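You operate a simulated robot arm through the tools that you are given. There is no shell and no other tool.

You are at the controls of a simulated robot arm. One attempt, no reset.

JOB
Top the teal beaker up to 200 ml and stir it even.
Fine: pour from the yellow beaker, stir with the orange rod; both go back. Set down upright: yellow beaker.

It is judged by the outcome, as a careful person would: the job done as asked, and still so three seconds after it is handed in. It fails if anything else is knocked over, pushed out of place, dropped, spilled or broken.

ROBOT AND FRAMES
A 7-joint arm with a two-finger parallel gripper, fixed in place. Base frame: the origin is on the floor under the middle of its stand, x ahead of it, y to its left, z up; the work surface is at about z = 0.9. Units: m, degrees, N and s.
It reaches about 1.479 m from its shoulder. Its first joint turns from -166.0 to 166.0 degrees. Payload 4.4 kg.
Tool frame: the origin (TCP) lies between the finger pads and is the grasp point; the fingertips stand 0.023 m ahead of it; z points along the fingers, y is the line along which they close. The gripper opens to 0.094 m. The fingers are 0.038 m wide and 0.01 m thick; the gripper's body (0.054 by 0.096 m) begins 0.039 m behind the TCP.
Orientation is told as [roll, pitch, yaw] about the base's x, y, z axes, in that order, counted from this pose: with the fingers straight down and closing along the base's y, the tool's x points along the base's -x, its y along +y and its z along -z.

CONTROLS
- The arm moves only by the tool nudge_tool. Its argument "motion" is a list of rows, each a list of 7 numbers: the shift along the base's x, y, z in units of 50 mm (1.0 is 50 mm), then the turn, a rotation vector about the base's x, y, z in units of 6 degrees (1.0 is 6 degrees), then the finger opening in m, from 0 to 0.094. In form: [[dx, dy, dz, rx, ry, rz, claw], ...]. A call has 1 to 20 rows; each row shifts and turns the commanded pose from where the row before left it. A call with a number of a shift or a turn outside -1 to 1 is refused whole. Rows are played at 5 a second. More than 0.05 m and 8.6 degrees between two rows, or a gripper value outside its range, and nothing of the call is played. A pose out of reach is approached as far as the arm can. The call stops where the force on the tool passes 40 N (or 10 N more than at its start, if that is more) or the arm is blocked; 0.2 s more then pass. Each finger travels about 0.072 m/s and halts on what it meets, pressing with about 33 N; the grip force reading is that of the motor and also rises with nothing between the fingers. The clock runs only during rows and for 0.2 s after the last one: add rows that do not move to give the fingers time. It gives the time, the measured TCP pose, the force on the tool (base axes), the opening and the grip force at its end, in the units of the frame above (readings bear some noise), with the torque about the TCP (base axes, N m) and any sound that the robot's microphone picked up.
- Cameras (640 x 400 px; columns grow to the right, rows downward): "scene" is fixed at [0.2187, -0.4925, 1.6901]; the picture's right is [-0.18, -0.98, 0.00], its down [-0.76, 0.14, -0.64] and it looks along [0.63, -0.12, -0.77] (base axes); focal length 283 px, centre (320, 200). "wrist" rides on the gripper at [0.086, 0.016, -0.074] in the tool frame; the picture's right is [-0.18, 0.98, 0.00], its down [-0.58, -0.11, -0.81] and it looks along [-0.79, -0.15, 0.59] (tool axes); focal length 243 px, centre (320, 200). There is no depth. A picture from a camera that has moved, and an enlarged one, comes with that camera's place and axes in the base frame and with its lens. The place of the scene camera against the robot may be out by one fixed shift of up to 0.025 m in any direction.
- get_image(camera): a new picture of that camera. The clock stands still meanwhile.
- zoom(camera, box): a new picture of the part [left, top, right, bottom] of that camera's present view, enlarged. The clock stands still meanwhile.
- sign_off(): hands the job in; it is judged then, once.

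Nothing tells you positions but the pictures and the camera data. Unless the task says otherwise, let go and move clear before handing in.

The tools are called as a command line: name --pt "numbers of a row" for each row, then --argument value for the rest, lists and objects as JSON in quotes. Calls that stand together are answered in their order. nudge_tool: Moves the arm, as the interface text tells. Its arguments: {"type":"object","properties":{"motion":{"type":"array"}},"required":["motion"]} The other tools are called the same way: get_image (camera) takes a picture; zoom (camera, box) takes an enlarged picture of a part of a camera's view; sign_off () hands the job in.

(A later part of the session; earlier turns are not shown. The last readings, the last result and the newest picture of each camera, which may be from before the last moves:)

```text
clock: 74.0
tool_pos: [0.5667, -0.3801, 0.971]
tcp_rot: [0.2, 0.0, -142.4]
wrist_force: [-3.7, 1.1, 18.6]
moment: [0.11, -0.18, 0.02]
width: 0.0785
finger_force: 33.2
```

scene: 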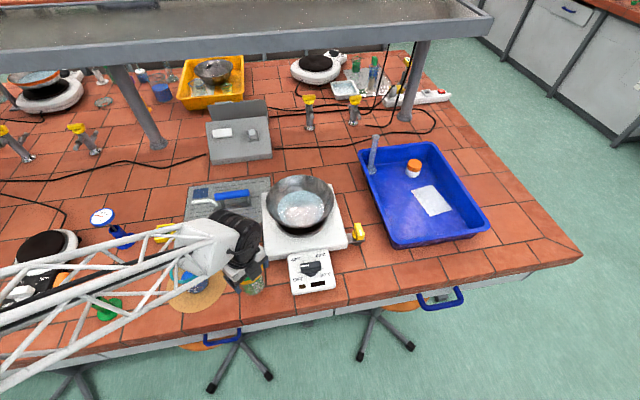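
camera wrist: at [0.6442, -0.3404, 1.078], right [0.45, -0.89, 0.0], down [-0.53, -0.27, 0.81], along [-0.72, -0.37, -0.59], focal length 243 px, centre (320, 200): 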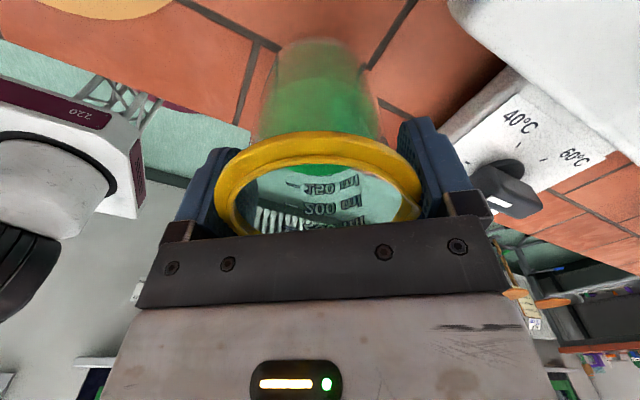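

Contact with the table shows at 18.6 N. I'll ease up 1.5 mm and then open the fingers.

nudge_tool --pt "0 0 0.03 0 0 0 0.04" --pt "0 0 0 0 0 0 0.04"

nudge_tool --pt "0 0 0 0 0 0 0.08" --pt "0 0 0 0 0 0 0.086" --pt "0 0 0 0 0 0 0.094" --pt "0 0 0 0 0 0 0.094"

get_image --camera "wrist"

```text
clock: 74.6
tool_pos: [0.5652, -0.3802, 0.9703]
tcp_rot: [0.1, -0.1, -142.4]
wrist_force: [0.6, 0.2, -2.6]
moment: [-0.03, 0.03, 0.0]
width: 0.0784
finger_force: 33.3
```

```text
clock: 75.6
tool_pos: [0.5658, -0.3784, 0.9703]
tcp_rot: [0.3, 0.0, -142.3]
wrist_force: [-0.4, 0.0, 0.2]
moment: [-0.03, -0.02, -0.03]
width: 0.0941
finger_force: 0.0
```

```text
taken
camera wrist: at [0.6444, -0.3401, 1.0458], right [0.45, -0.89, 0.0], down [-0.53, -0.27, 0.81], along [-0.72, -0.37, -0.59], focal length 243 px, centre (320, 200)
```

wrist: 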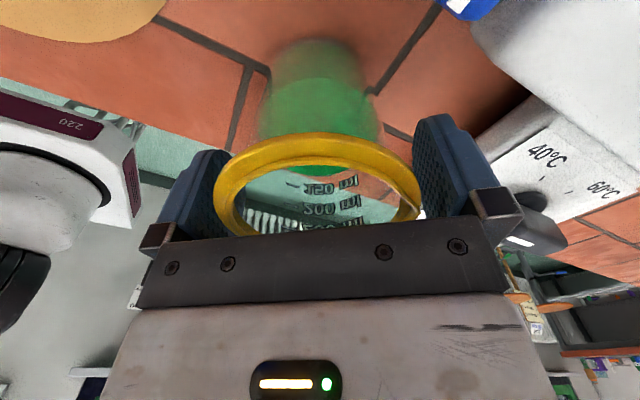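

Released and standing. I'll rise straight up and look down to measure the spout direction and rim centre.

nudge_tool --pt "0 0 0.2 0 0 0 0.094" --pt "0 0 0.4 0 0 0 0.094" --pt "0 0 0.7 0 0 0 0.094" --pt "0 0 0.7 0 0 0 0.094" --pt "0 0 0.7 0 0 0 0.094" --pt "0 0 0.5 0 0 0 0.094" --pt "0 0 0 0 0 0 0.094"

get_image --camera "wrist"

zoom --camera "wrist" --box '[240, 0, 400, 100]'

zoom --camera "scene" --box '[220, 240, 290, 310]'

```text
clock: 77.2
tool_pos: [0.566, -0.3801, 1.1309]
tcp_rot: [0.2, 0.1, -142.3]
wrist_force: [0.3, 0.1, 0.0]
moment: [0.0, -0.02, 0.0]
width: 0.0941
finger_force: 0.2
```

```text
taken
camera wrist: at [0.6445, -0.3406, 1.2065], right [0.45, -0.89, 0.0], down [-0.53, -0.27, 0.81], along [-0.72, -0.37, -0.59], focal length 243 px, centre (320, 200)
```

wrist: 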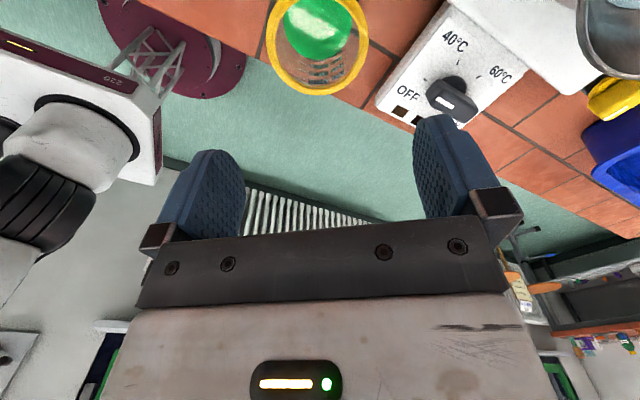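

```text
4.00 times, centred on (320, 50) of wrist
camera zoom: at [0.6445, -0.3406, 1.2065], right [0.45, -0.89, 0.0], down [-0.53, -0.27, 0.81], along [-0.72, -0.37, -0.59], focal length 970 px, centre (320, 800)
```

zoom: 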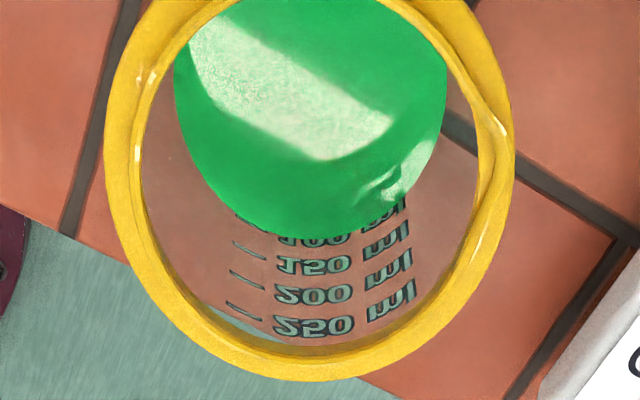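

```text
5.71 times, centred on (255, 275) of scene
camera zoom: at [0.2187, -0.4925, 1.6901], right [-0.18, -0.98, 0.0], down [-0.76, 0.14, -0.64], along [0.63, -0.12, -0.77], focal length 1618 px, centre (691, -229)
```

zoom: 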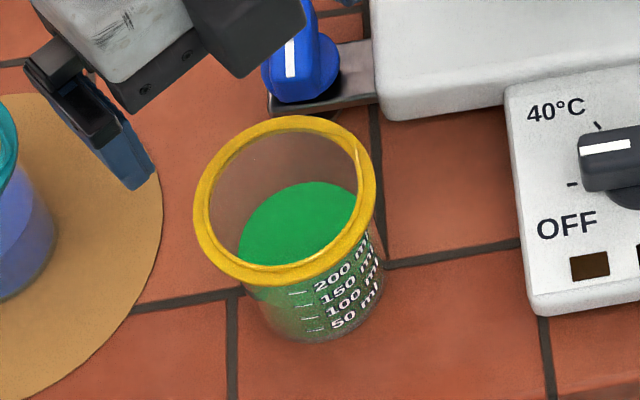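

The spout points to about −42° in the base frame, and the rim centre is near (0.5656, −0.378). I'll rotate the hand +100° so the closing line is square to the spout.

nudge_tool --pt "0 0 0 0 0 0.5 0.094" --pt "0 0 0 0 0 1 0.094" --pt "0 0 0 0 0 1 0.094" --pt "0 0 0 0 0 1 0.094" --pt "0 0 0 0 0 1 0.094" --pt "0 0 0 0 0 1 0.094" --pt "0 0 0 0 0 1 0.094" --pt "0 0 0 0 0 1 0.094" --pt "0 0 0 0 0 1 0.094" --pt "0 0 0 0 0 1 0.094" --pt "0 0 0 0 0 1 0.094" --pt "0 0 0 0 0 1 0.094" --pt "0 0 0 0 0 1 0.094" --pt "0 0 0 0 0 1 0.094" --pt "0 0 0 0 0 1 0.094" --pt "0 0 0 0 0 1 0.094" --pt "0 0 0 0 0 1 0.094" --pt "-0.01 0.04 0 0 0 0.17 0.094" --pt "0 0 0 0 0 0 0.094"

get_image --camera "wrist"

zoom --camera "wrist" --box '[240, 0, 400, 100]'

get_image --camera "scene"

```text
clock: 81.2
tool_pos: [0.5663, -0.3779, 1.1294]
tcp_rot: [0.1, -0.1, -42.3]
wrist_force: [-0.6, 0.1, 0.1]
moment: [-0.02, 0.02, 0.04]
width: 0.0938
finger_force: 0.1
```

```text
taken
camera wrist: at [0.5125, -0.3083, 1.2058], right [0.8, 0.6, 0.0], down [0.35, -0.47, 0.81], along [0.49, -0.64, -0.59], focal length 243 px, centre (320, 200)
```

wrist: 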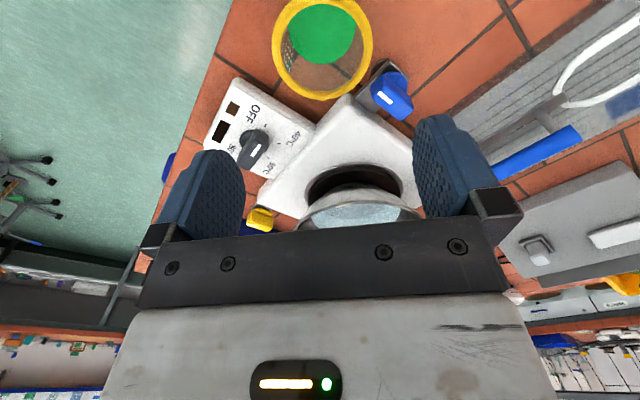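

```text
4.00 times, centred on (320, 50) of wrist
camera zoom: at [0.5125, -0.3083, 1.2058], right [0.8, 0.6, 0.0], down [0.35, -0.47, 0.81], along [0.49, -0.64, -0.59], focal length 970 px, centre (320, 800)
```

zoom: 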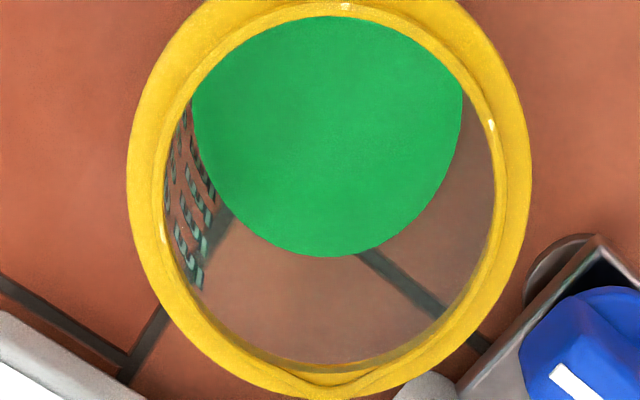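

```text
taken
```

scene: 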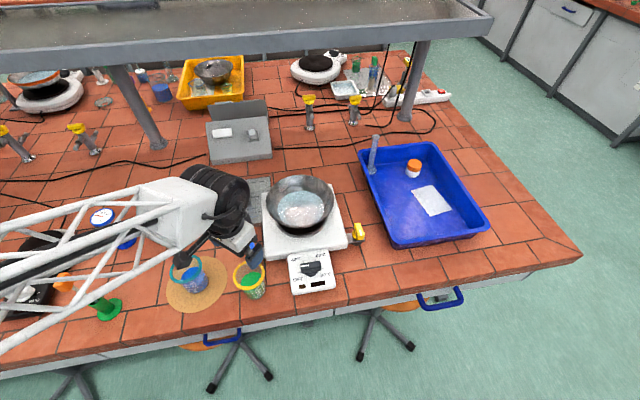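

Aligned: the spout sits on the pour side, square to the fingers, and only a 2 mm centring shift is needed. I'll adjust and descend to regrasp.

nudge_tool --pt "0.026 0.028 -0.2 0 0 0.5 0.094" --pt "0 0 -0.5 0 0 0 0.094" --pt "0 0 -0.6 0 0 0 0.094" --pt "0 0 -0.6 0 0 0 0.094" --pt "0 0 -0.5 0 0 0 0.094" --pt "0 0 -0.4 0 0 0 0.094" --pt "0 0 -0.25 0 0 0 0.094" --pt "0 0 -0.1 0 0 0 0.094" --pt "0 0 0 0 0 0 0.094" --pt "0 0 0 0 0 0 0.094"

get_image --camera "wrist"

zoom --camera "wrist" --box '[190, 100, 470, 250]'

```text
clock: 83.4
tool_pos: [0.5659, -0.376, 0.9736]
tcp_rot: [0.2, 0.0, -39.4]
wrist_force: [0.5, -0.1, -0.5]
moment: [-0.01, 0.0, -0.01]
width: 0.094
finger_force: 0.1
```

```text
taken
camera wrist: at [0.5099, -0.3096, 1.0477], right [0.77, 0.64, 0.0], down [0.38, -0.45, 0.81], along [0.52, -0.62, -0.59], focal length 243 px, centre (320, 200)
```

wrist: 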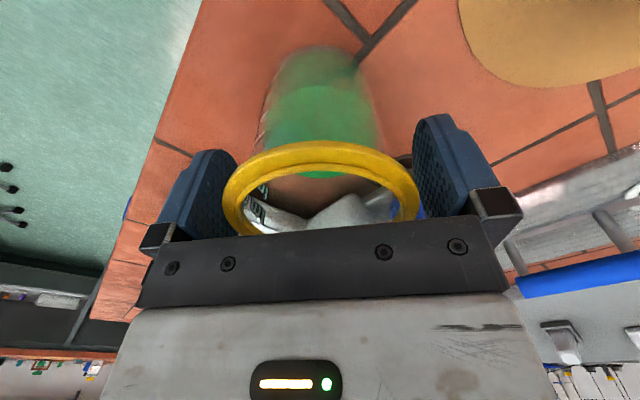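

```text
2.29 times, centred on (330, 175) of wrist
camera zoom: at [0.5099, -0.3096, 1.0477], right [0.77, 0.64, 0.0], down [0.38, -0.45, 0.81], along [0.52, -0.62, -0.59], focal length 555 px, centre (297, 257)
```

zoom: 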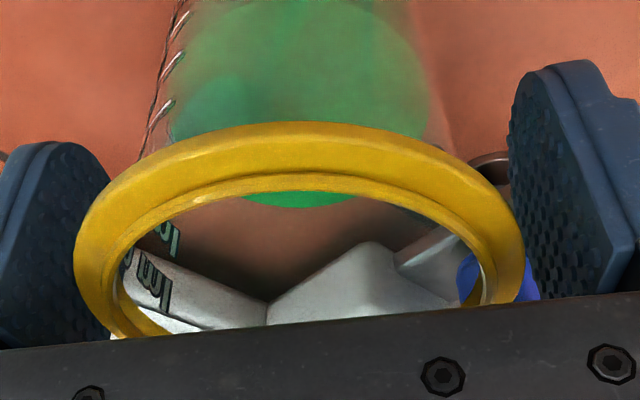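

nudge_tool --pt "0.03 -0.025 -0.04 0 0 0 0.094" --pt "0 0 0 0 0 0 0.094" --pt "0 0 0 0 0 0 0.08" --pt "0 0 0 0 0 0 0.07" --pt "0 0 0 0 0 0 0.06" --pt "0 0 0 0 0 0 0.04" --pt "0 0 0 0 0 0 0.04" --pt "0 0 0 0 0 0 0.04"

get_image --camera "wrist"

```text
clock: 85.2
tool_pos: [0.5675, -0.377, 0.9713]
tcp_rot: [0.3, 0.1, -39.5]
wrist_force: [0.5, 0.4, -0.5]
moment: [0.03, -0.04, 0.01]
width: 0.0836
finger_force: 33.1
```

```text
taken
camera wrist: at [0.5115, -0.3107, 1.0456], right [0.77, 0.64, 0.0], down [0.38, -0.45, 0.81], along [0.52, -0.62, -0.59], focal length 243 px, centre (320, 200)
```

wrist: 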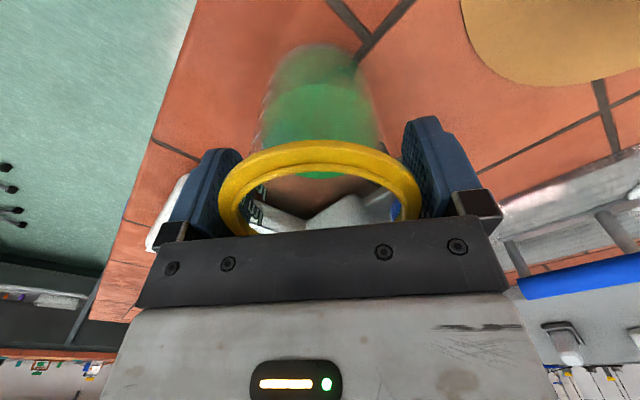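

Grip is firm at 0.0836 m across the full lip. I'll lift and turn back to the pouring yaw.

nudge_tool --pt "0 0 0.1 0 0 0 0.04" --pt "0 0 0.2 0 0 0 0.04" --pt "0 0 0.4 0 0 0 0.04" --pt "0 0 0.7 0 0 0 0.04" --pt "0 0 0.8 0 0 0 0.04" --pt "0 0 0.8 0 0 0 0.04" --pt "0 0 0.8 0 0 0 0.04" --pt "0 0 0.6 0 0 0 0.04" --pt "0 0 0.3 0 0 0 0.04" --pt "0 0 0.1 0 0 0 0.04" --pt "0 0 0 0 0 0 0.04"

get_image --camera "wrist"

get_image --camera "scene"

```text
clock: 87.6
tool_pos: [0.5679, -0.3772, 1.2103]
tcp_rot: [0.3, 0.0, -39.5]
wrist_force: [0.2, 0.6, -2.7]
moment: [0.0, 0.01, -0.01]
width: 0.0834
finger_force: 33.6
```

```text
taken
camera wrist: at [0.5118, -0.3111, 1.2855], right [0.77, 0.64, 0.0], down [0.38, -0.46, 0.81], along [0.52, -0.62, -0.59], focal length 243 px, centre (320, 200)
```

wrist: 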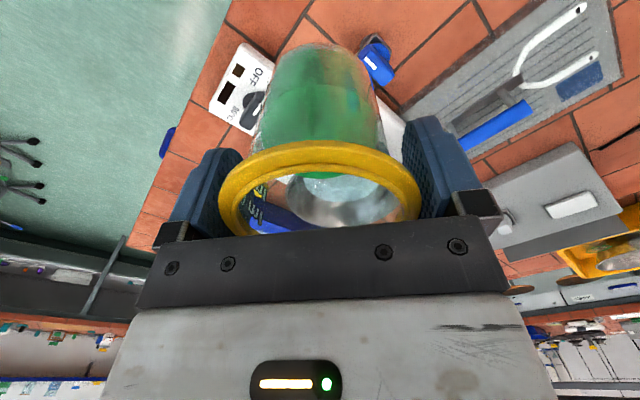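

```text
taken
```

scene: 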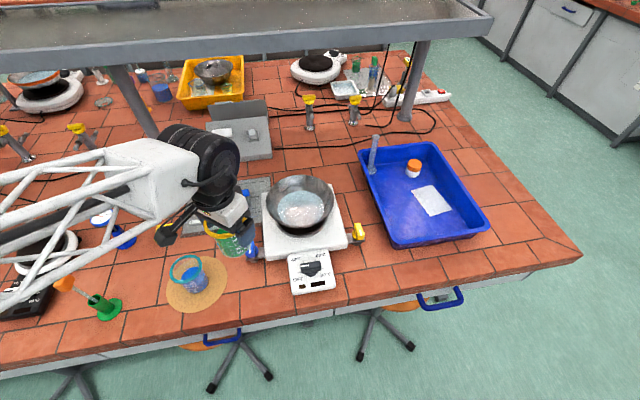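

nudge_tool --pt "0.03 0.06 0.05 0 0 -0.4 0.04" --pt "0.06 0.14 0.05 0 0 -0.8 0.04" --pt "0.09 0.22 0.05 0 0 -0.95 0.04" --pt "0.09 0.22 0.05 0 0 -0.95 0.04" --pt "0.09 0.22 0.05 0 0 -0.95 0.04" --pt "0.09 0.22 0.05 0 0 -0.95 0.04" --pt "0.09 0.22 0 0 0 -0.95 0.04" --pt "0.09 0.22 0 0 0 -0.95 0.04" --pt "0.09 0.22 0 0 0 -0.95 0.04" --pt "0.09 0.22 0 0 0 -0.95 0.04" --pt "0.09 0.22 0 0 0 -0.95 0.04" --pt "0.09 0.22 0 0 0 -0.95 0.04" --pt "0.09 0.22 0 0 0 -0.95 0.04" --pt "0.09 0.22 0 0 0 -0.95 0.04" --pt "0.09 0.22 0 0 0 -0.95 0.04" --pt "0.09 0.22 0 0 0 -0.95 0.04" --pt "0.09 0.22 0 0 0 -0.95 0.04" --pt "0.09 0.22 0 0 0 -0.95 0.04" --pt "0.06 0.12 0 0 0 -0.77 0.04" --pt "0 0 0 0 0 0 0.04"

get_image --camera "wrist"

get_image --camera "scene"

```text
clock: 91.8
tool_pos: [0.6474, -0.1862, 1.2265]
tcp_rot: [0.2, 0.0, -142.5]
wrist_force: [-0.5, -0.3, -2.8]
moment: [0.0, -0.01, -0.01]
width: 0.0835
finger_force: 32.6
```

```text
taken
camera wrist: at [0.7263, -0.1461, 1.302], right [0.45, -0.89, 0.0], down [-0.53, -0.27, 0.81], along [-0.72, -0.37, -0.59], focal length 243 px, centre (320, 200)
```

wrist: 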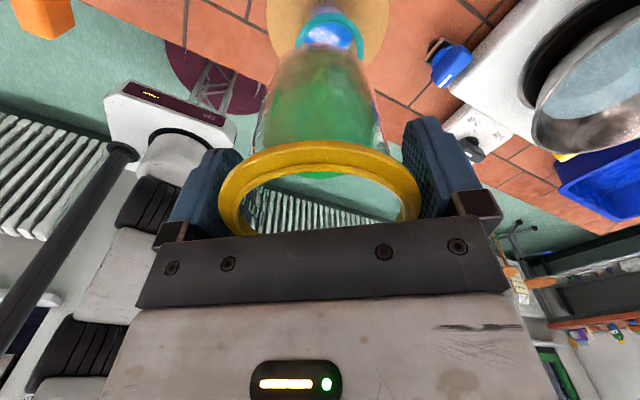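

```text
taken
```

scene: 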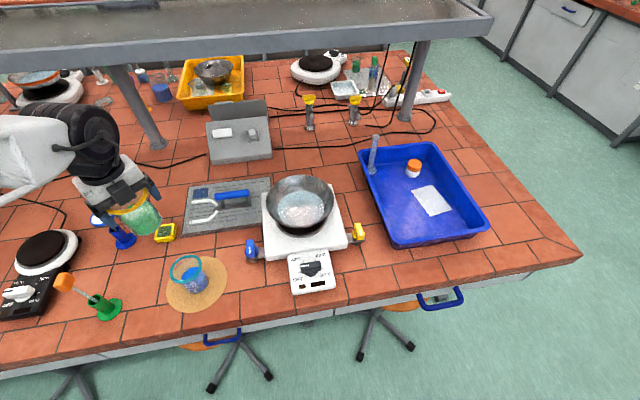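

I'll correct a 5 mm lateral offset, tilt to about 48° at height, then descend to the pour height.

nudge_tool --pt "0.057 -0.075 0 0.122 -0.159 0 0.04" --pt "0 0 0 0.305 -0.396 0 0.04" --pt "0 0 0 0.427 -0.554 0 0.04" --pt "0 0 0 0.427 -0.554 0 0.04" --pt "0 0 0 0.427 -0.554 0 0.04" --pt "0 0 0 0.427 -0.554 0 0.04" --pt "0 0 0 0.427 -0.554 0 0.04" --pt "0 0 0 0.427 -0.554 0 0.04" --pt "0 0 -0.2 0.427 -0.554 0 0.04" --pt "0 0 -0.4 0.427 -0.554 0 0.04" --pt "0 0 -0.4 0.427 -0.554 0 0.04" --pt "0 0 -0.4 0.305 -0.396 0 0.04" --pt "0 0 -0.4 0.183 -0.238 0 0.04" --pt "0 0 -0.4 0.122 -0.159 0 0.04" --pt "0 0 -0.4 0 0 0 0.04" --pt "0 0 -0.2 0 0 0 0.04" --pt "0 0 0 0 0 0 0.04" --pt "0 0 0 0 0 0 0.04"

get_image --camera "wrist"

zoom --camera "wrist" --box '[200, 30, 440, 240]'

get_image --camera "scene"

```text
clock: 95.6
tool_pos: [0.6517, -0.1883, 1.0862]
tcp_rot: [0.2, 47.8, -142.3]
wrist_force: [-0.7, 0.3, -2.8]
moment: [-0.01, 0.06, 0.03]
width: 0.0835
finger_force: 33.1
```

```text
taken
camera wrist: at [0.6622, -0.2005, 1.2007], right [0.5, -0.86, -0.13], down [-0.85, -0.51, 0.11], along [-0.16, 0.06, -0.98], focal length 243 px, centre (320, 200)
```

wrist: 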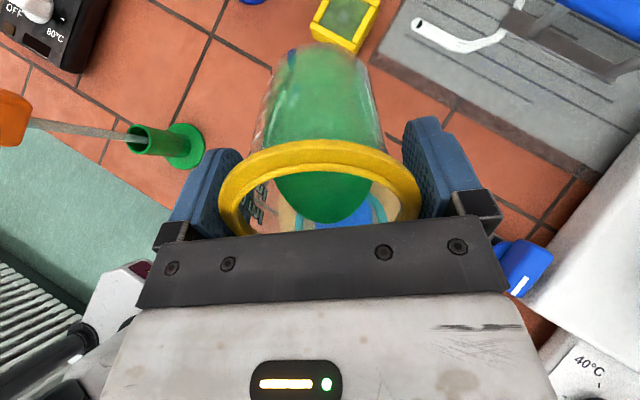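

```text
1.90 times, centred on (320, 135) of wrist
camera zoom: at [0.6622, -0.2005, 1.2007], right [0.5, -0.86, -0.13], down [-0.85, -0.51, 0.11], along [-0.16, 0.06, -0.98], focal length 462 px, centre (320, 324)
```

zoom: 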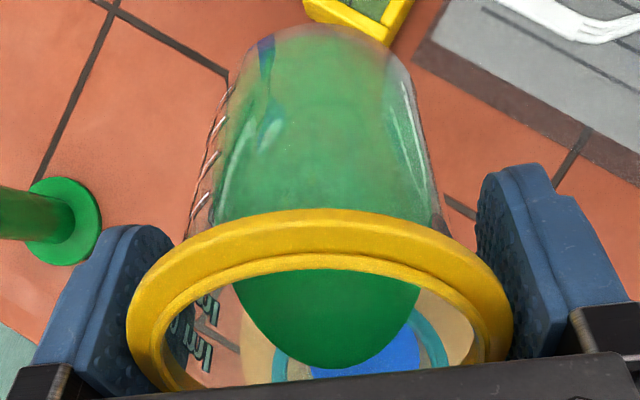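

```text
taken
```

scene: 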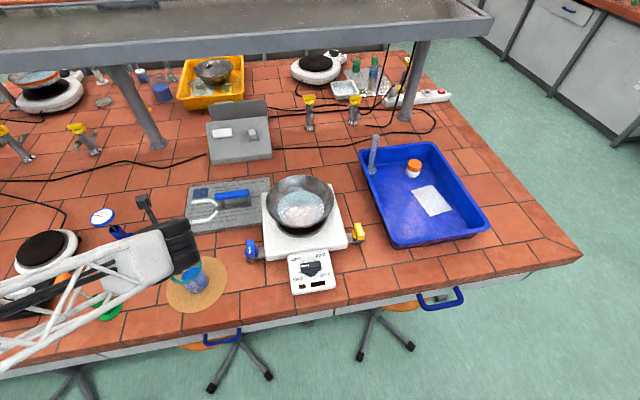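

Through the glass, the teal rim is centred under the mouth to within about 3 mm. I'll go to 56°, then creep into the pour.

nudge_tool --pt "0 0 -0.1 0.183 -0.238 0 0.04" --pt "0 0 -0.1 0.183 -0.238 0 0.04" --pt "0 0 -0.1 0.183 -0.238 0 0.04" --pt "0 0 -0.1 0.183 -0.238 0 0.04" --pt "0 0 0 0.1 -0.13 0 0.04" --pt "0 0 0 0 0 0 0.04" --pt "0 0 0 0 0 0 0.04"

zoom --camera "wrist" --box '[200, 30, 440, 240]'

```text
clock: 97.2
tool_pos: [0.6514, -0.1888, 1.0668]
tcp_rot: [0.3, 56.1, -142.4]
wrist_force: [-0.3, 0.0, -2.3]
moment: [-0.02, 0.02, 0.0]
width: 0.0834
finger_force: 33.5
```

```text
1.90 times, centred on (320, 135) of wrist
camera zoom: at [0.6499, -0.2109, 1.1799], right [0.52, -0.84, -0.15], down [-0.85, -0.52, -0.03], along [-0.05, 0.15, -0.99], focal length 462 px, centre (320, 324)
```

zoom: 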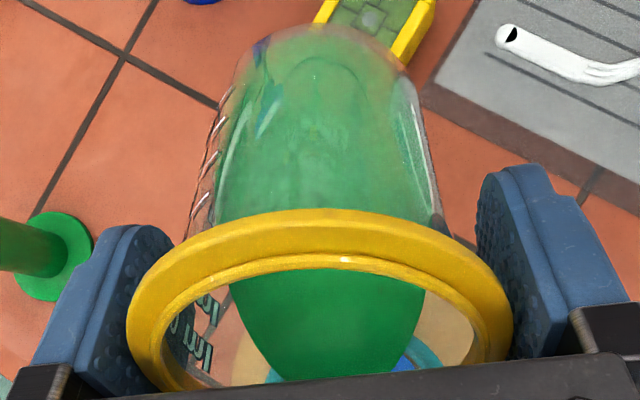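

nudge_tool --pt "0 0 -0.03 0.102 -0.132 0 0.04" --pt "0 0 -0.03 0.102 -0.132 0 0.04" --pt "0 0 -0.03 0.102 -0.132 0 0.04" --pt "0 0 -0.03 0.102 -0.132 0 0.04" --pt "0 0 0 0.102 -0.132 0 0.04" --pt "0 0 0 0.102 -0.132 0 0.04" --pt "0 0 0 0 0 0 0.04" --pt "0 0 0 0 0 0 0.04" --pt "0 0 0 0 0 0 0.04"

zoom --camera "wrist" --box '[200, 30, 440, 240]'

zoom --camera "scene" --box '[90, 200, 250, 320]'

```text
clock: 99.2
tool_pos: [0.6504, -0.1888, 1.0607]
tcp_rot: [0.2, 62.1, -142.4]
wrist_force: [0.0, 0.7, -2.0]
moment: [-0.02, 0.07, -0.01]
width: 0.0835
finger_force: 33.0
```

```text
1.90 times, centred on (320, 135) of wrist
camera zoom: at [0.6403, -0.2184, 1.1722], right [0.53, -0.83, -0.16], down [-0.85, -0.51, -0.14], along [0.03, 0.21, -0.98], focal length 462 px, centre (320, 324)
```

zoom: 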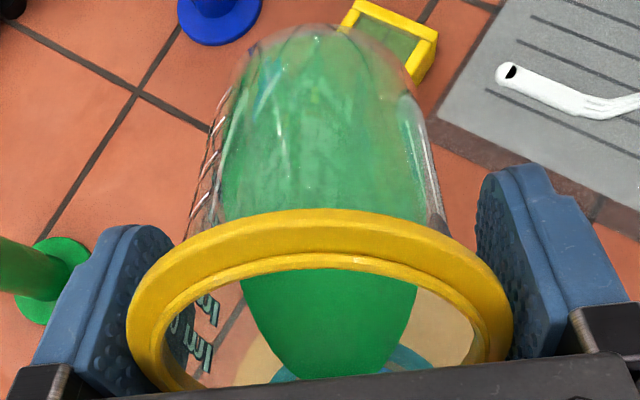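

```text
3.33 times, centred on (170, 260) of scene
camera zoom: at [0.2187, -0.4925, 1.6901], right [-0.18, -0.98, 0.0], down [-0.76, 0.14, -0.64], along [0.63, -0.12, -0.77], focal length 944 px, centre (820, 0)
```

zoom: 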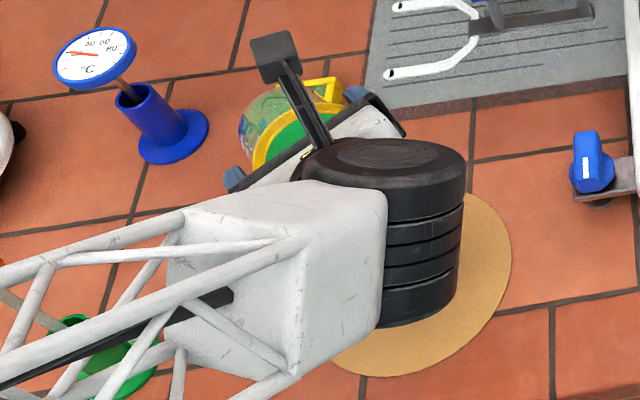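

The surface narrowed as I tilted, so liquid is now leaving over the spout. I'll hold still briefly and compare.

nudge_tool --pt "0 0 0 0 0 0 0.04" --pt "0 0 0 0 0 0 0.04" --pt "0 0 0 0 0 0 0.04"

zoom --camera "wrist" --box '[200, 30, 440, 240]'

```text
clock: 100.0
tool_pos: [0.65, -0.1891, 1.0598]
tcp_rot: [0.2, 62.1, -142.4]
wrist_force: [0.2, 0.2, -1.6]
moment: [-0.04, 0.06, -0.03]
width: 0.0837
finger_force: 33.3
```

```text
1.90 times, centred on (320, 135) of wrist
camera zoom: at [0.6403, -0.2183, 1.1722], right [0.53, -0.83, -0.16], down [-0.85, -0.51, -0.14], along [0.03, 0.21, -0.98], focal length 462 px, centre (320, 324)
```

zoom: 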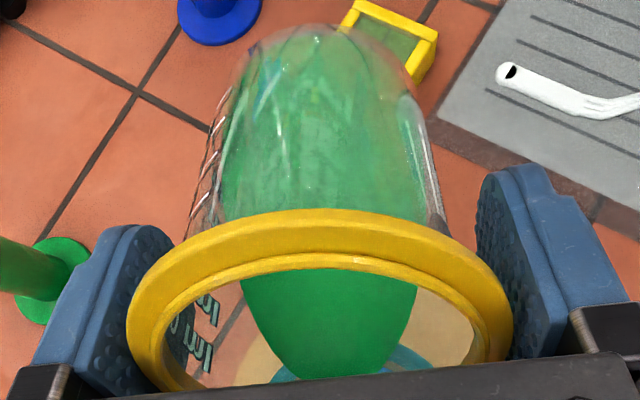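

It settles to an equilibrium at each tilt, which makes this controllable. I'll continue slowly to 70° and hold.

nudge_tool --pt "0 0 -0.02 0.102 -0.132 0 0.04" --pt "0 0 -0.02 0.102 -0.132 0 0.04" --pt "0 0 -0.02 0.102 -0.132 0 0.04" --pt "0 0 -0.02 0.102 -0.132 0 0.04" --pt "0 0 0 0.102 -0.132 0 0.04" --pt "0 0 0 0.102 -0.132 0 0.04" --pt "0 0 0 0.102 -0.132 0 0.04" --pt "0 0 0 0.102 -0.132 0 0.04" --pt "0 0 0 0 0 0 0.04" --pt "0 0 0 0 0 0 0.04" --pt "0 0 0 0 0 0 0.04" --pt "0 0 0 0 0 0 0.04"

zoom --camera "wrist" --box '[200, 30, 440, 240]'

get_image --camera "scene"

```text
clock: 102.6
tool_pos: [0.6505, -0.1894, 1.0561]
tcp_rot: [0.1, 70.0, -142.4]
wrist_force: [-0.3, -0.1, -3.0]
moment: [-0.03, 0.01, -0.04]
width: 0.0834
finger_force: 33.0
```

```text
1.90 times, centred on (320, 135) of wrist
camera zoom: at [0.6282, -0.2275, 1.1633], right [0.55, -0.82, -0.17], down [-0.82, -0.5, -0.27], along [0.14, 0.29, -0.95], focal length 462 px, centre (320, 324)
```

zoom: 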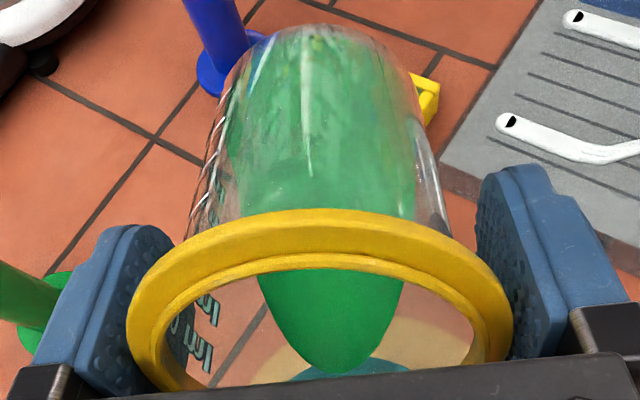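

```text
taken
```

scene: 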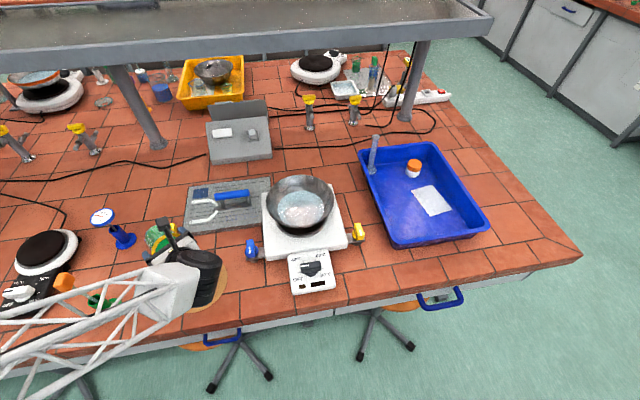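

Clear outflow now. I'll tip back and rise so I can verify the liquid went into the teal beaker and check how much.

nudge_tool --pt "0 0 0 -0.244 0.317 0 0.04" --pt "0 0 0.1 -0.366 0.475 0 0.04" --pt "0 0 0.2 -0.427 0.554 0 0.04" --pt "0 0 0.2 -0.427 0.554 0 0.04" --pt "0 0 0.2 -0.427 0.554 0 0.04" --pt "0 0 0.3 -0.244 0.317 0 0.04" --pt "0 0 0.4 -0.1 0.13 0 0.04" --pt "0 0 0.4 0 0 0 0.04" --pt "0 0 0.2 0 0 0 0.04" --pt "0 0 0 0 0 0 0.04" --pt "0 0 0 0 0 0 0.04"

get_image --camera "wrist"

zoom --camera "scene" --box '[165, 250, 215, 300]'

zoom --camera "scene" --box '[100, 200, 260, 320]'

```text
clock: 105.0
tool_pos: [0.6505, -0.1896, 1.1532]
tcp_rot: [0.1, 48.1, -142.5]
wrist_force: [-0.4, 0.5, -2.4]
moment: [-0.04, 0.03, 0.01]
width: 0.0833
finger_force: 32.8
```

```text
taken
camera wrist: at [0.662, -0.2016, 1.2691], right [0.5, -0.85, -0.14], down [-0.85, -0.52, 0.11], along [-0.16, 0.06, -0.98], focal length 243 px, centre (320, 200)
```

wrist: 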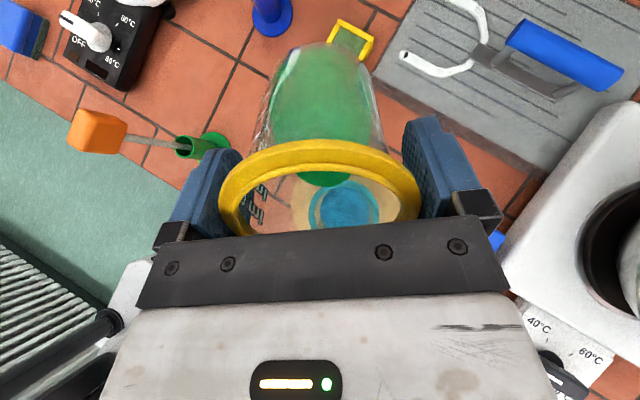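

```text
8.00 times, centred on (190, 275) of scene
camera zoom: at [0.2187, -0.4925, 1.6901], right [-0.18, -0.98, 0.0], down [-0.76, 0.14, -0.64], along [0.63, -0.12, -0.77], focal length 2265 px, centre (1360, -400)
```

zoom: 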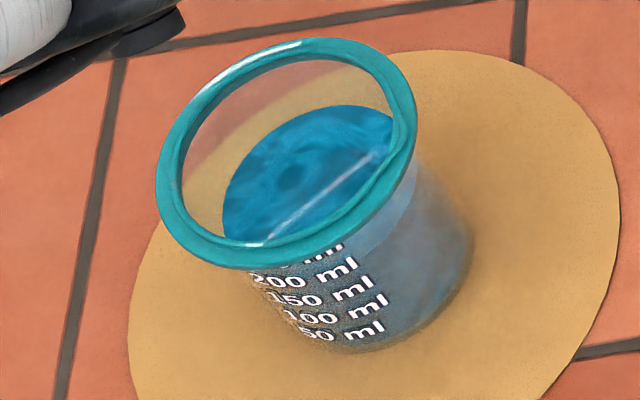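

```text
3.33 times, centred on (180, 260) of scene
camera zoom: at [0.2187, -0.4925, 1.6901], right [-0.18, -0.98, 0.0], down [-0.76, 0.14, -0.64], along [0.63, -0.12, -0.77], focal length 944 px, centre (787, 0)
```

zoom: 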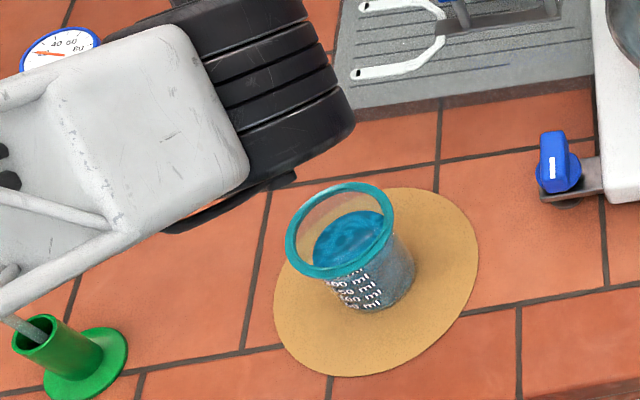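

The pour works: the teal contents are now streaky blue-green and the level has jumped, so I'll measure carefully before adding more.

zoom --camera "scene" --box '[180, 270, 205, 295]'

zoom --camera "scene" --box '[172, 258, 208, 288]'

zoom --camera "wrist" --box '[200, 30, 440, 240]'

```text
16.00 times, centred on (192, 282) of scene
camera zoom: at [0.2187, -0.4925, 1.6901], right [-0.18, -0.98, 0.0], down [-0.76, 0.14, -0.64], along [0.63, -0.12, -0.77], focal length 4529 px, centre (2360, -1120)
```

zoom: 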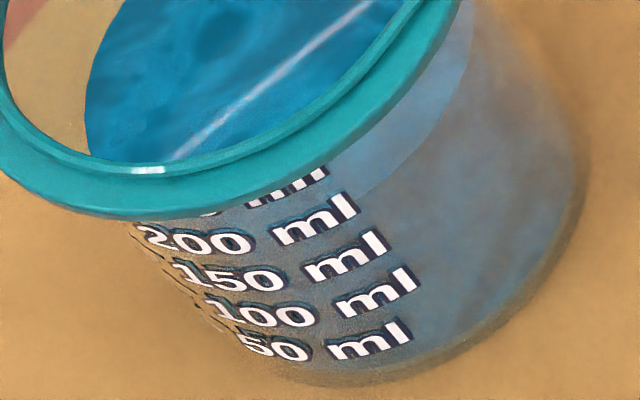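

```text
13.33 times, centred on (190, 273) of scene
camera zoom: at [0.2187, -0.4925, 1.6901], right [-0.18, -0.98, 0.0], down [-0.76, 0.14, -0.64], along [0.63, -0.12, -0.77], focal length 3774 px, centre (2053, -773)
```

zoom: 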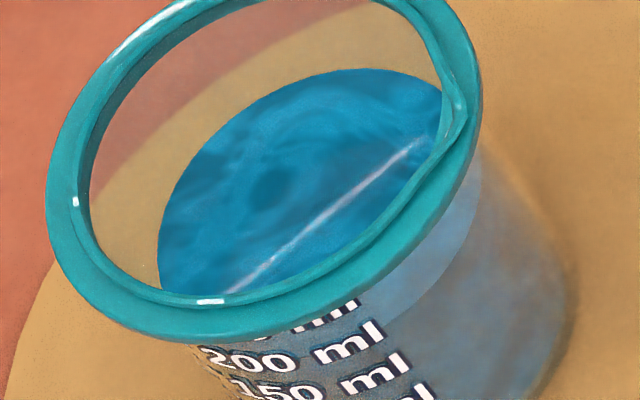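

```text
1.90 times, centred on (320, 135) of wrist
camera zoom: at [0.662, -0.2016, 1.2691], right [0.5, -0.85, -0.14], down [-0.85, -0.52, 0.11], along [-0.16, 0.06, -0.98], focal length 462 px, centre (320, 324)
```

zoom: 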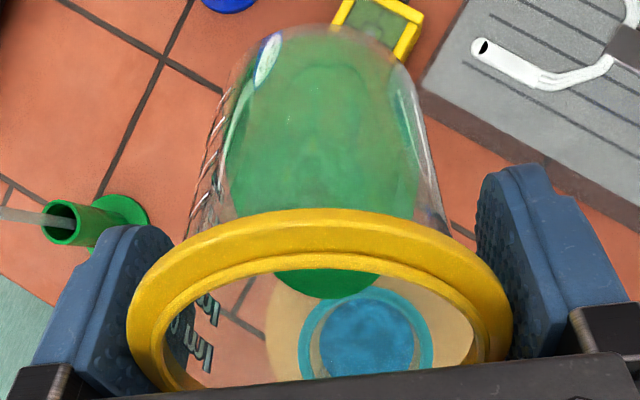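

About 80 ml has transferred by two estimates, which puts teal near 190 ml. To read it better I'll go back upright to the earlier pose where the teal's own scale is visible through the glass.

nudge_tool --pt "0 0 0.2 -0.244 0.317 0 0.04" --pt "-0.01 -0.05 0.3 -0.427 0.554 0 0.04" --pt "-0.02 -0.1 0.3 -0.427 0.554 0 0.04" --pt "-0.02 -0.15 0.3 -0.427 0.554 0 0.04" --pt "-0.02 -0.15 0.3 -0.427 0.554 0 0.04" --pt "-0.02 -0.15 0.2 -0.427 0.554 0 0.04" --pt "-0.02 -0.15 0.13 -0.427 0.554 0 0.04" --pt "-0.02 -0.15 0.1 -0.427 0.554 0 0.04" --pt "-0.02 -0.1 0 -0.427 0.554 0 0.04" --pt "-0.01 -0.08 0 -0.427 0.554 0 0.04" --pt "0 0 0 -0.427 0.554 0 0.04" --pt "0 0 0 -0.305 0.396 0 0.04" --pt "0 0 0 -0.122 0.159 0 0.04" --pt "0 0 0 0 0 0 0.04" --pt "0 0 0 0 0 0 0.04"

get_image --camera "wrist"

zoom --camera "wrist" --box '[220, 0, 380, 100]'

get_image --camera "scene"

```text
clock: 108.2
tool_pos: [0.6429, -0.2429, 1.2474]
tcp_rot: [0.0, -0.4, -142.4]
wrist_force: [0.0, 0.7, -2.1]
moment: [-0.02, 0.03, -0.01]
width: 0.0832
finger_force: 33.1
```

```text
taken
camera wrist: at [0.7214, -0.2032, 1.3218], right [0.45, -0.89, 0.0], down [-0.52, -0.26, 0.81], along [-0.72, -0.37, -0.59], focal length 243 px, centre (320, 200)
```

wrist: 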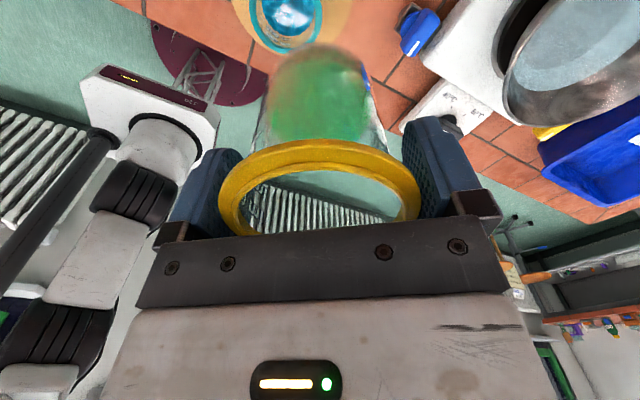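

```text
4.00 times, centred on (300, 50) of wrist
camera zoom: at [0.7214, -0.2032, 1.3218], right [0.45, -0.89, 0.0], down [-0.52, -0.26, 0.81], along [-0.72, -0.37, -0.59], focal length 970 px, centre (400, 800)
```

zoom: 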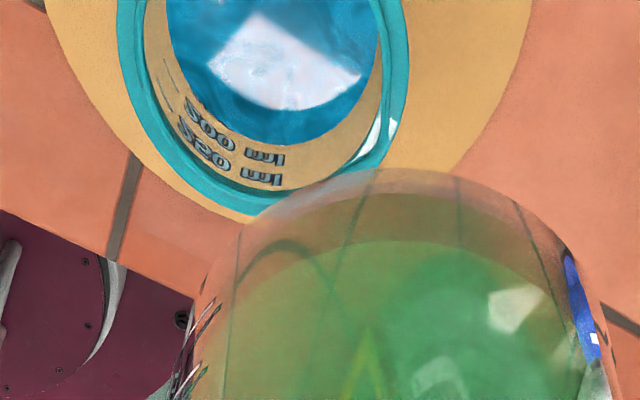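

```text
taken
```

scene: 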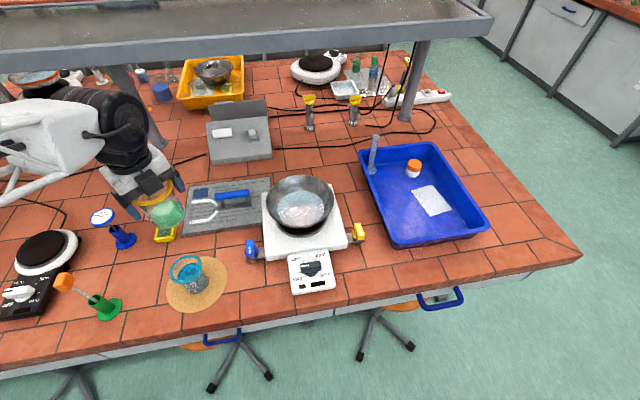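

zoom --camera "wrist" --box '[255, 15, 305, 52]'

```text
10.81 times, centred on (280, 34) of wrist
camera zoom: at [0.7214, -0.2032, 1.3218], right [0.45, -0.89, 0.0], down [-0.52, -0.26, 0.81], along [-0.72, -0.37, -0.59], focal length 2623 px, centre (752, 2000)
```

zoom: 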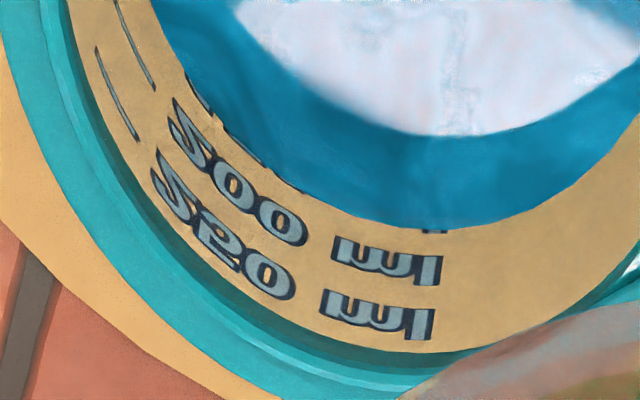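

Estimates cluster around 190–198 ml. Before adding any more I want a low-angle reading of the teal scale, so I'll swing the hand round in front of the bench, still holding the yellow beaker upright, and look sideways.

nudge_tool --pt "-0.05 -0.06 0 0 -0.07 0.5 0.04" --pt "-0.12 -0.15 0 0 0 0.9 0.04" --pt "-0.16 -0.19 0 0 0 0.95 0.04" --pt "-0.16 -0.19 0 0 0 0.95 0.04" --pt "-0.16 -0.19 0 0 0 0.95 0.04" --pt "-0.16 -0.19 0 0 0 0.95 0.04" --pt "-0.16 -0.19 0 0 0 0.95 0.04" --pt "-0.16 -0.19 0 0 0 0.95 0.04" --pt "-0.16 -0.19 0 0 0 0.95 0.04" --pt "-0.16 -0.19 0 0 0 0.95 0.04" --pt "-0.16 -0.19 0 0 0 0.95 0.04" --pt "-0.16 -0.19 0 0 0 0.95 0.04" --pt "-0.16 -0.19 0 0 0 0.95 0.04" --pt "-0.16 -0.19 0 0 0 0.95 0.04" --pt "-0.16 -0.19 0 0 0 0.95 0.04" --pt "-0.16 -0.19 0 0 0 0.95 0.04" --pt "-0.16 -0.19 0 0 0 0.95 0.04" --pt "-0.16 -0.19 0 0 0 0.9 0.04" --pt "-0.1 -0.12 0 0 0 0.6 0.04" --pt "0 0 0 0 0 0 0.04"

get_image --camera "wrist"

get_image --camera "scene"

```text
clock: 112.4
tool_pos: [0.5017, -0.4122, 1.2476]
tcp_rot: [0.4, 0.0, -39.4]
wrist_force: [-0.4, -0.8, -1.5]
moment: [0.01, -0.02, -0.02]
width: 0.0831
finger_force: 32.8
```

```text
taken
camera wrist: at [0.4444, -0.3463, 1.3223], right [0.77, 0.64, 0.01], down [0.38, -0.46, 0.81], along [0.52, -0.61, -0.59], focal length 243 px, centre (320, 200)
```

wrist: 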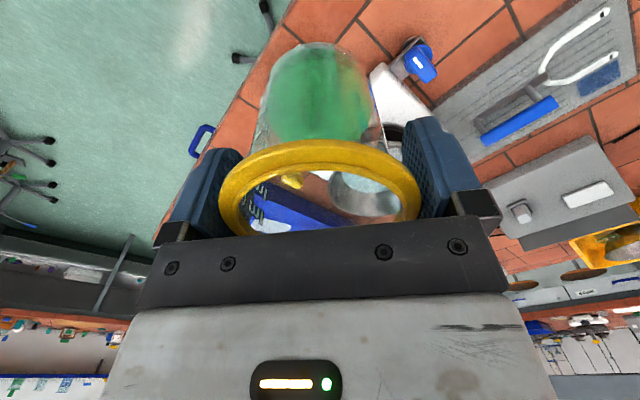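

```text
taken
```

scene: 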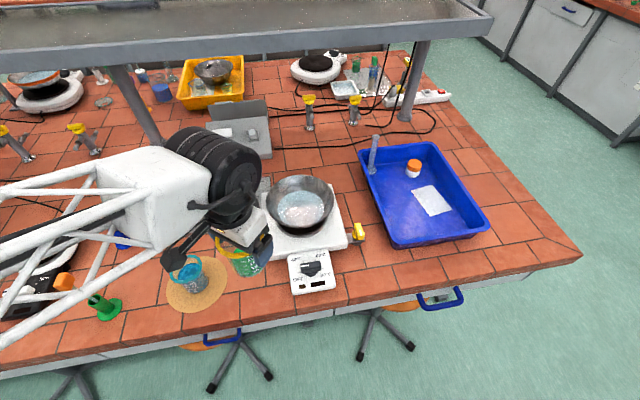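

nudge_tool --pt "-0.06 -0.08 0 -0.06 0 0.5 0.04" --pt "-0.1 -0.12 0 0 0 0.9 0.04" --pt "-0.13 -0.16 0 0 0 0.95 0.04" --pt "-0.13 -0.16 0 0 0 0.95 0.04" --pt "-0.13 -0.16 -0.2 0 0 0.95 0.04" --pt "-0.13 -0.16 -0.4 0 0 0.95 0.04" --pt "-0.13 -0.16 -0.5 0 0 0.95 0.04" --pt "-0.1 -0.1 -0.6 0 0 0.95 0.04" --pt "0 0 -0.6 0 0 0.8 0.04" --pt "0 0 -0.6 0 0 0 0.04" --pt "0 0 -0.6 0 0 0 0.04" --pt "0 0 -0.5 0 0 0 0.04" --pt "0 0 -0.3 0 0 0 0.04" --pt "0 0 0 0 0 0 0.04" --pt "0 0 0 0 0 0 0.04"

get_image --camera "wrist"

get_image --camera "scene"

```text
clock: 115.6
tool_pos: [0.4556, -0.4653, 1.0312]
tcp_rot: [0.1, -0.2, 7.9]
wrist_force: [0.3, 0.4, -2.3]
moment: [-0.01, 0.01, 0.03]
width: 0.0832
finger_force: 32.4
```

```text
taken
camera wrist: at [0.3678, -0.4626, 1.1075], right [0.05, 1.0, 0.0], down [0.59, -0.03, 0.81], along [0.81, -0.04, -0.59], focal length 243 px, centre (320, 200)
```

wrist: 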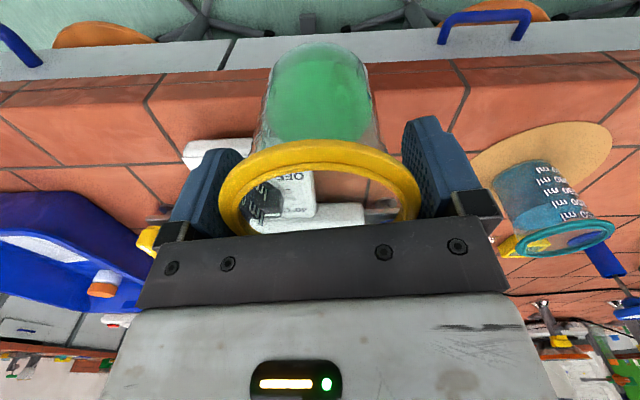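

```text
taken
```

scene: 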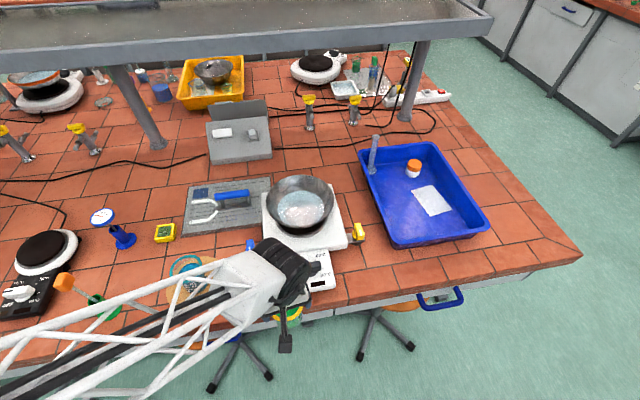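

Excellent: teal and its scale are visible at a low angle on the right of the wrist view, so I'll zoom in.

zoom --camera "wrist" --box '[480, 145, 620, 265]'

zoom --camera "wrist" --box '[510, 175, 600, 245]'

```text
3.33 times, centred on (550, 205) of wrist
camera zoom: at [0.3678, -0.4626, 1.1075], right [0.05, 1.0, 0.0], down [0.59, -0.03, 0.81], along [0.81, -0.04, -0.59], focal length 809 px, centre (-447, 183)
```

zoom: 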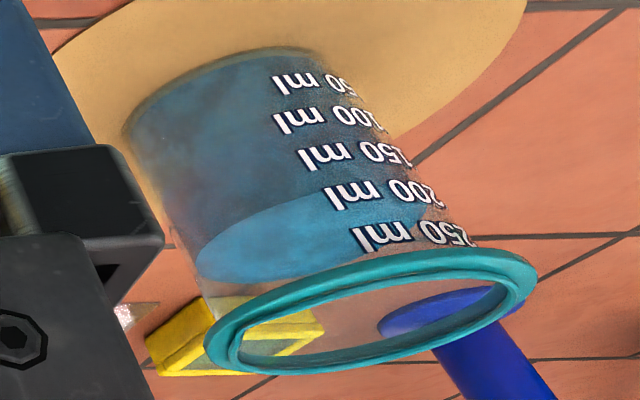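

```text
5.71 times, centred on (555, 210) of wrist
camera zoom: at [0.3678, -0.4626, 1.1075], right [0.05, 1.0, 0.0], down [0.59, -0.03, 0.81], along [0.81, -0.04, -0.59], focal length 1386 px, centre (-1023, 143)
```

zoom: 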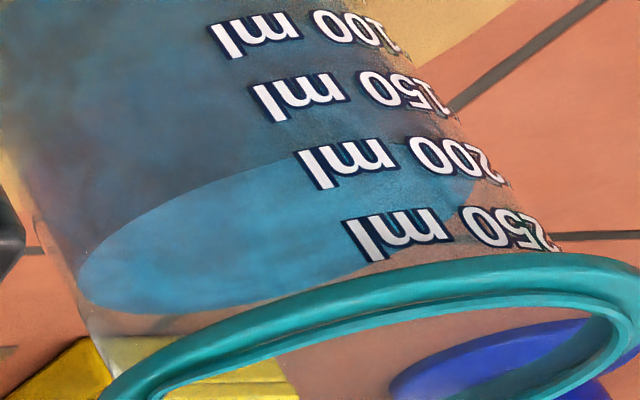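

zoom --camera "wrist" --box '[545, 185, 595, 220]'

zoom --camera "wrist" --box '[556, 190, 582, 210]'

```text
11.43 times, centred on (570, 202) of wrist
camera zoom: at [0.3678, -0.4626, 1.1075], right [0.05, 1.0, 0.0], down [0.59, -0.03, 0.81], along [0.81, -0.04, -0.59], focal length 2773 px, centre (-2537, 171)
```

zoom: 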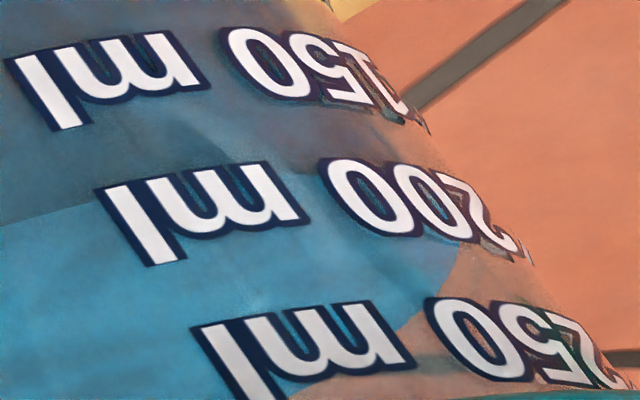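

```text
16.00 times, centred on (569, 200) of wrist
camera zoom: at [0.3678, -0.4626, 1.1075], right [0.05, 1.0, 0.0], down [0.59, -0.03, 0.81], along [0.81, -0.04, -0.59], focal length 3882 px, centre (-3664, 200)
```

zoom: 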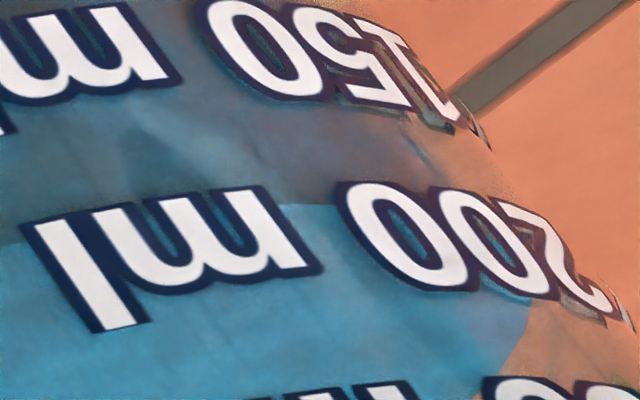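

Reading the 200 mark against the surface at this low angle gives about 186–190 ml raw, so teal needs roughly 12 ml more. At about 3 ml per degree, that means tilting to about 74°. I'll swing back to the pour position.

nudge_tool --pt "0 0 0.3 0 0 -0.3 0.04" --pt "0.02 0.02 0.5 0 0 -0.7 0.04" --pt "0.06 0.08 0.6 0 0 -0.9 0.04" --pt "0.1 0.14 0.6 0 0 -0.95 0.04" --pt "0.14 0.2 0.6 0 0 -0.95 0.04" --pt "0.16 0.24 0.5 0 0 -0.95 0.04" --pt "0.17 0.24 0.4 0 0 -0.95 0.04" --pt "0.17 0.24 0.2 0 0 -0.95 0.04" --pt "0.17 0.24 0.1 0 0 -0.95 0.04" --pt "0.17 0.24 0 0 0 -0.95 0.04" --pt "0.17 0.24 0 0 0 -0.95 0.04" --pt "0.17 0.24 0 0 0 -0.95 0.04" --pt "0.17 0.24 0 0 0 -0.95 0.04" --pt "0.17 0.24 0 0 0 -0.95 0.04" --pt "0.17 0.24 0 0 0 -0.95 0.04" --pt "0.17 0.24 0 0 0 -0.95 0.04" --pt "0.17 0.24 0 0 0 -0.95 0.04" --pt "0.17 0.24 0 0 0 -0.95 0.04" --pt "0.1 0.14 0 0 0 -0.6 0.04" --pt "0 0 0 0 0 0 0.04"

```text
clock: 119.8
tool_pos: [0.5856, -0.2809, 1.2245]
tcp_rot: [0.2, -0.3, -92.6]
wrist_force: [-0.2, -0.1, -1.4]
moment: [-0.01, 0.01, 0.0]
width: 0.0833
finger_force: 32.8
```

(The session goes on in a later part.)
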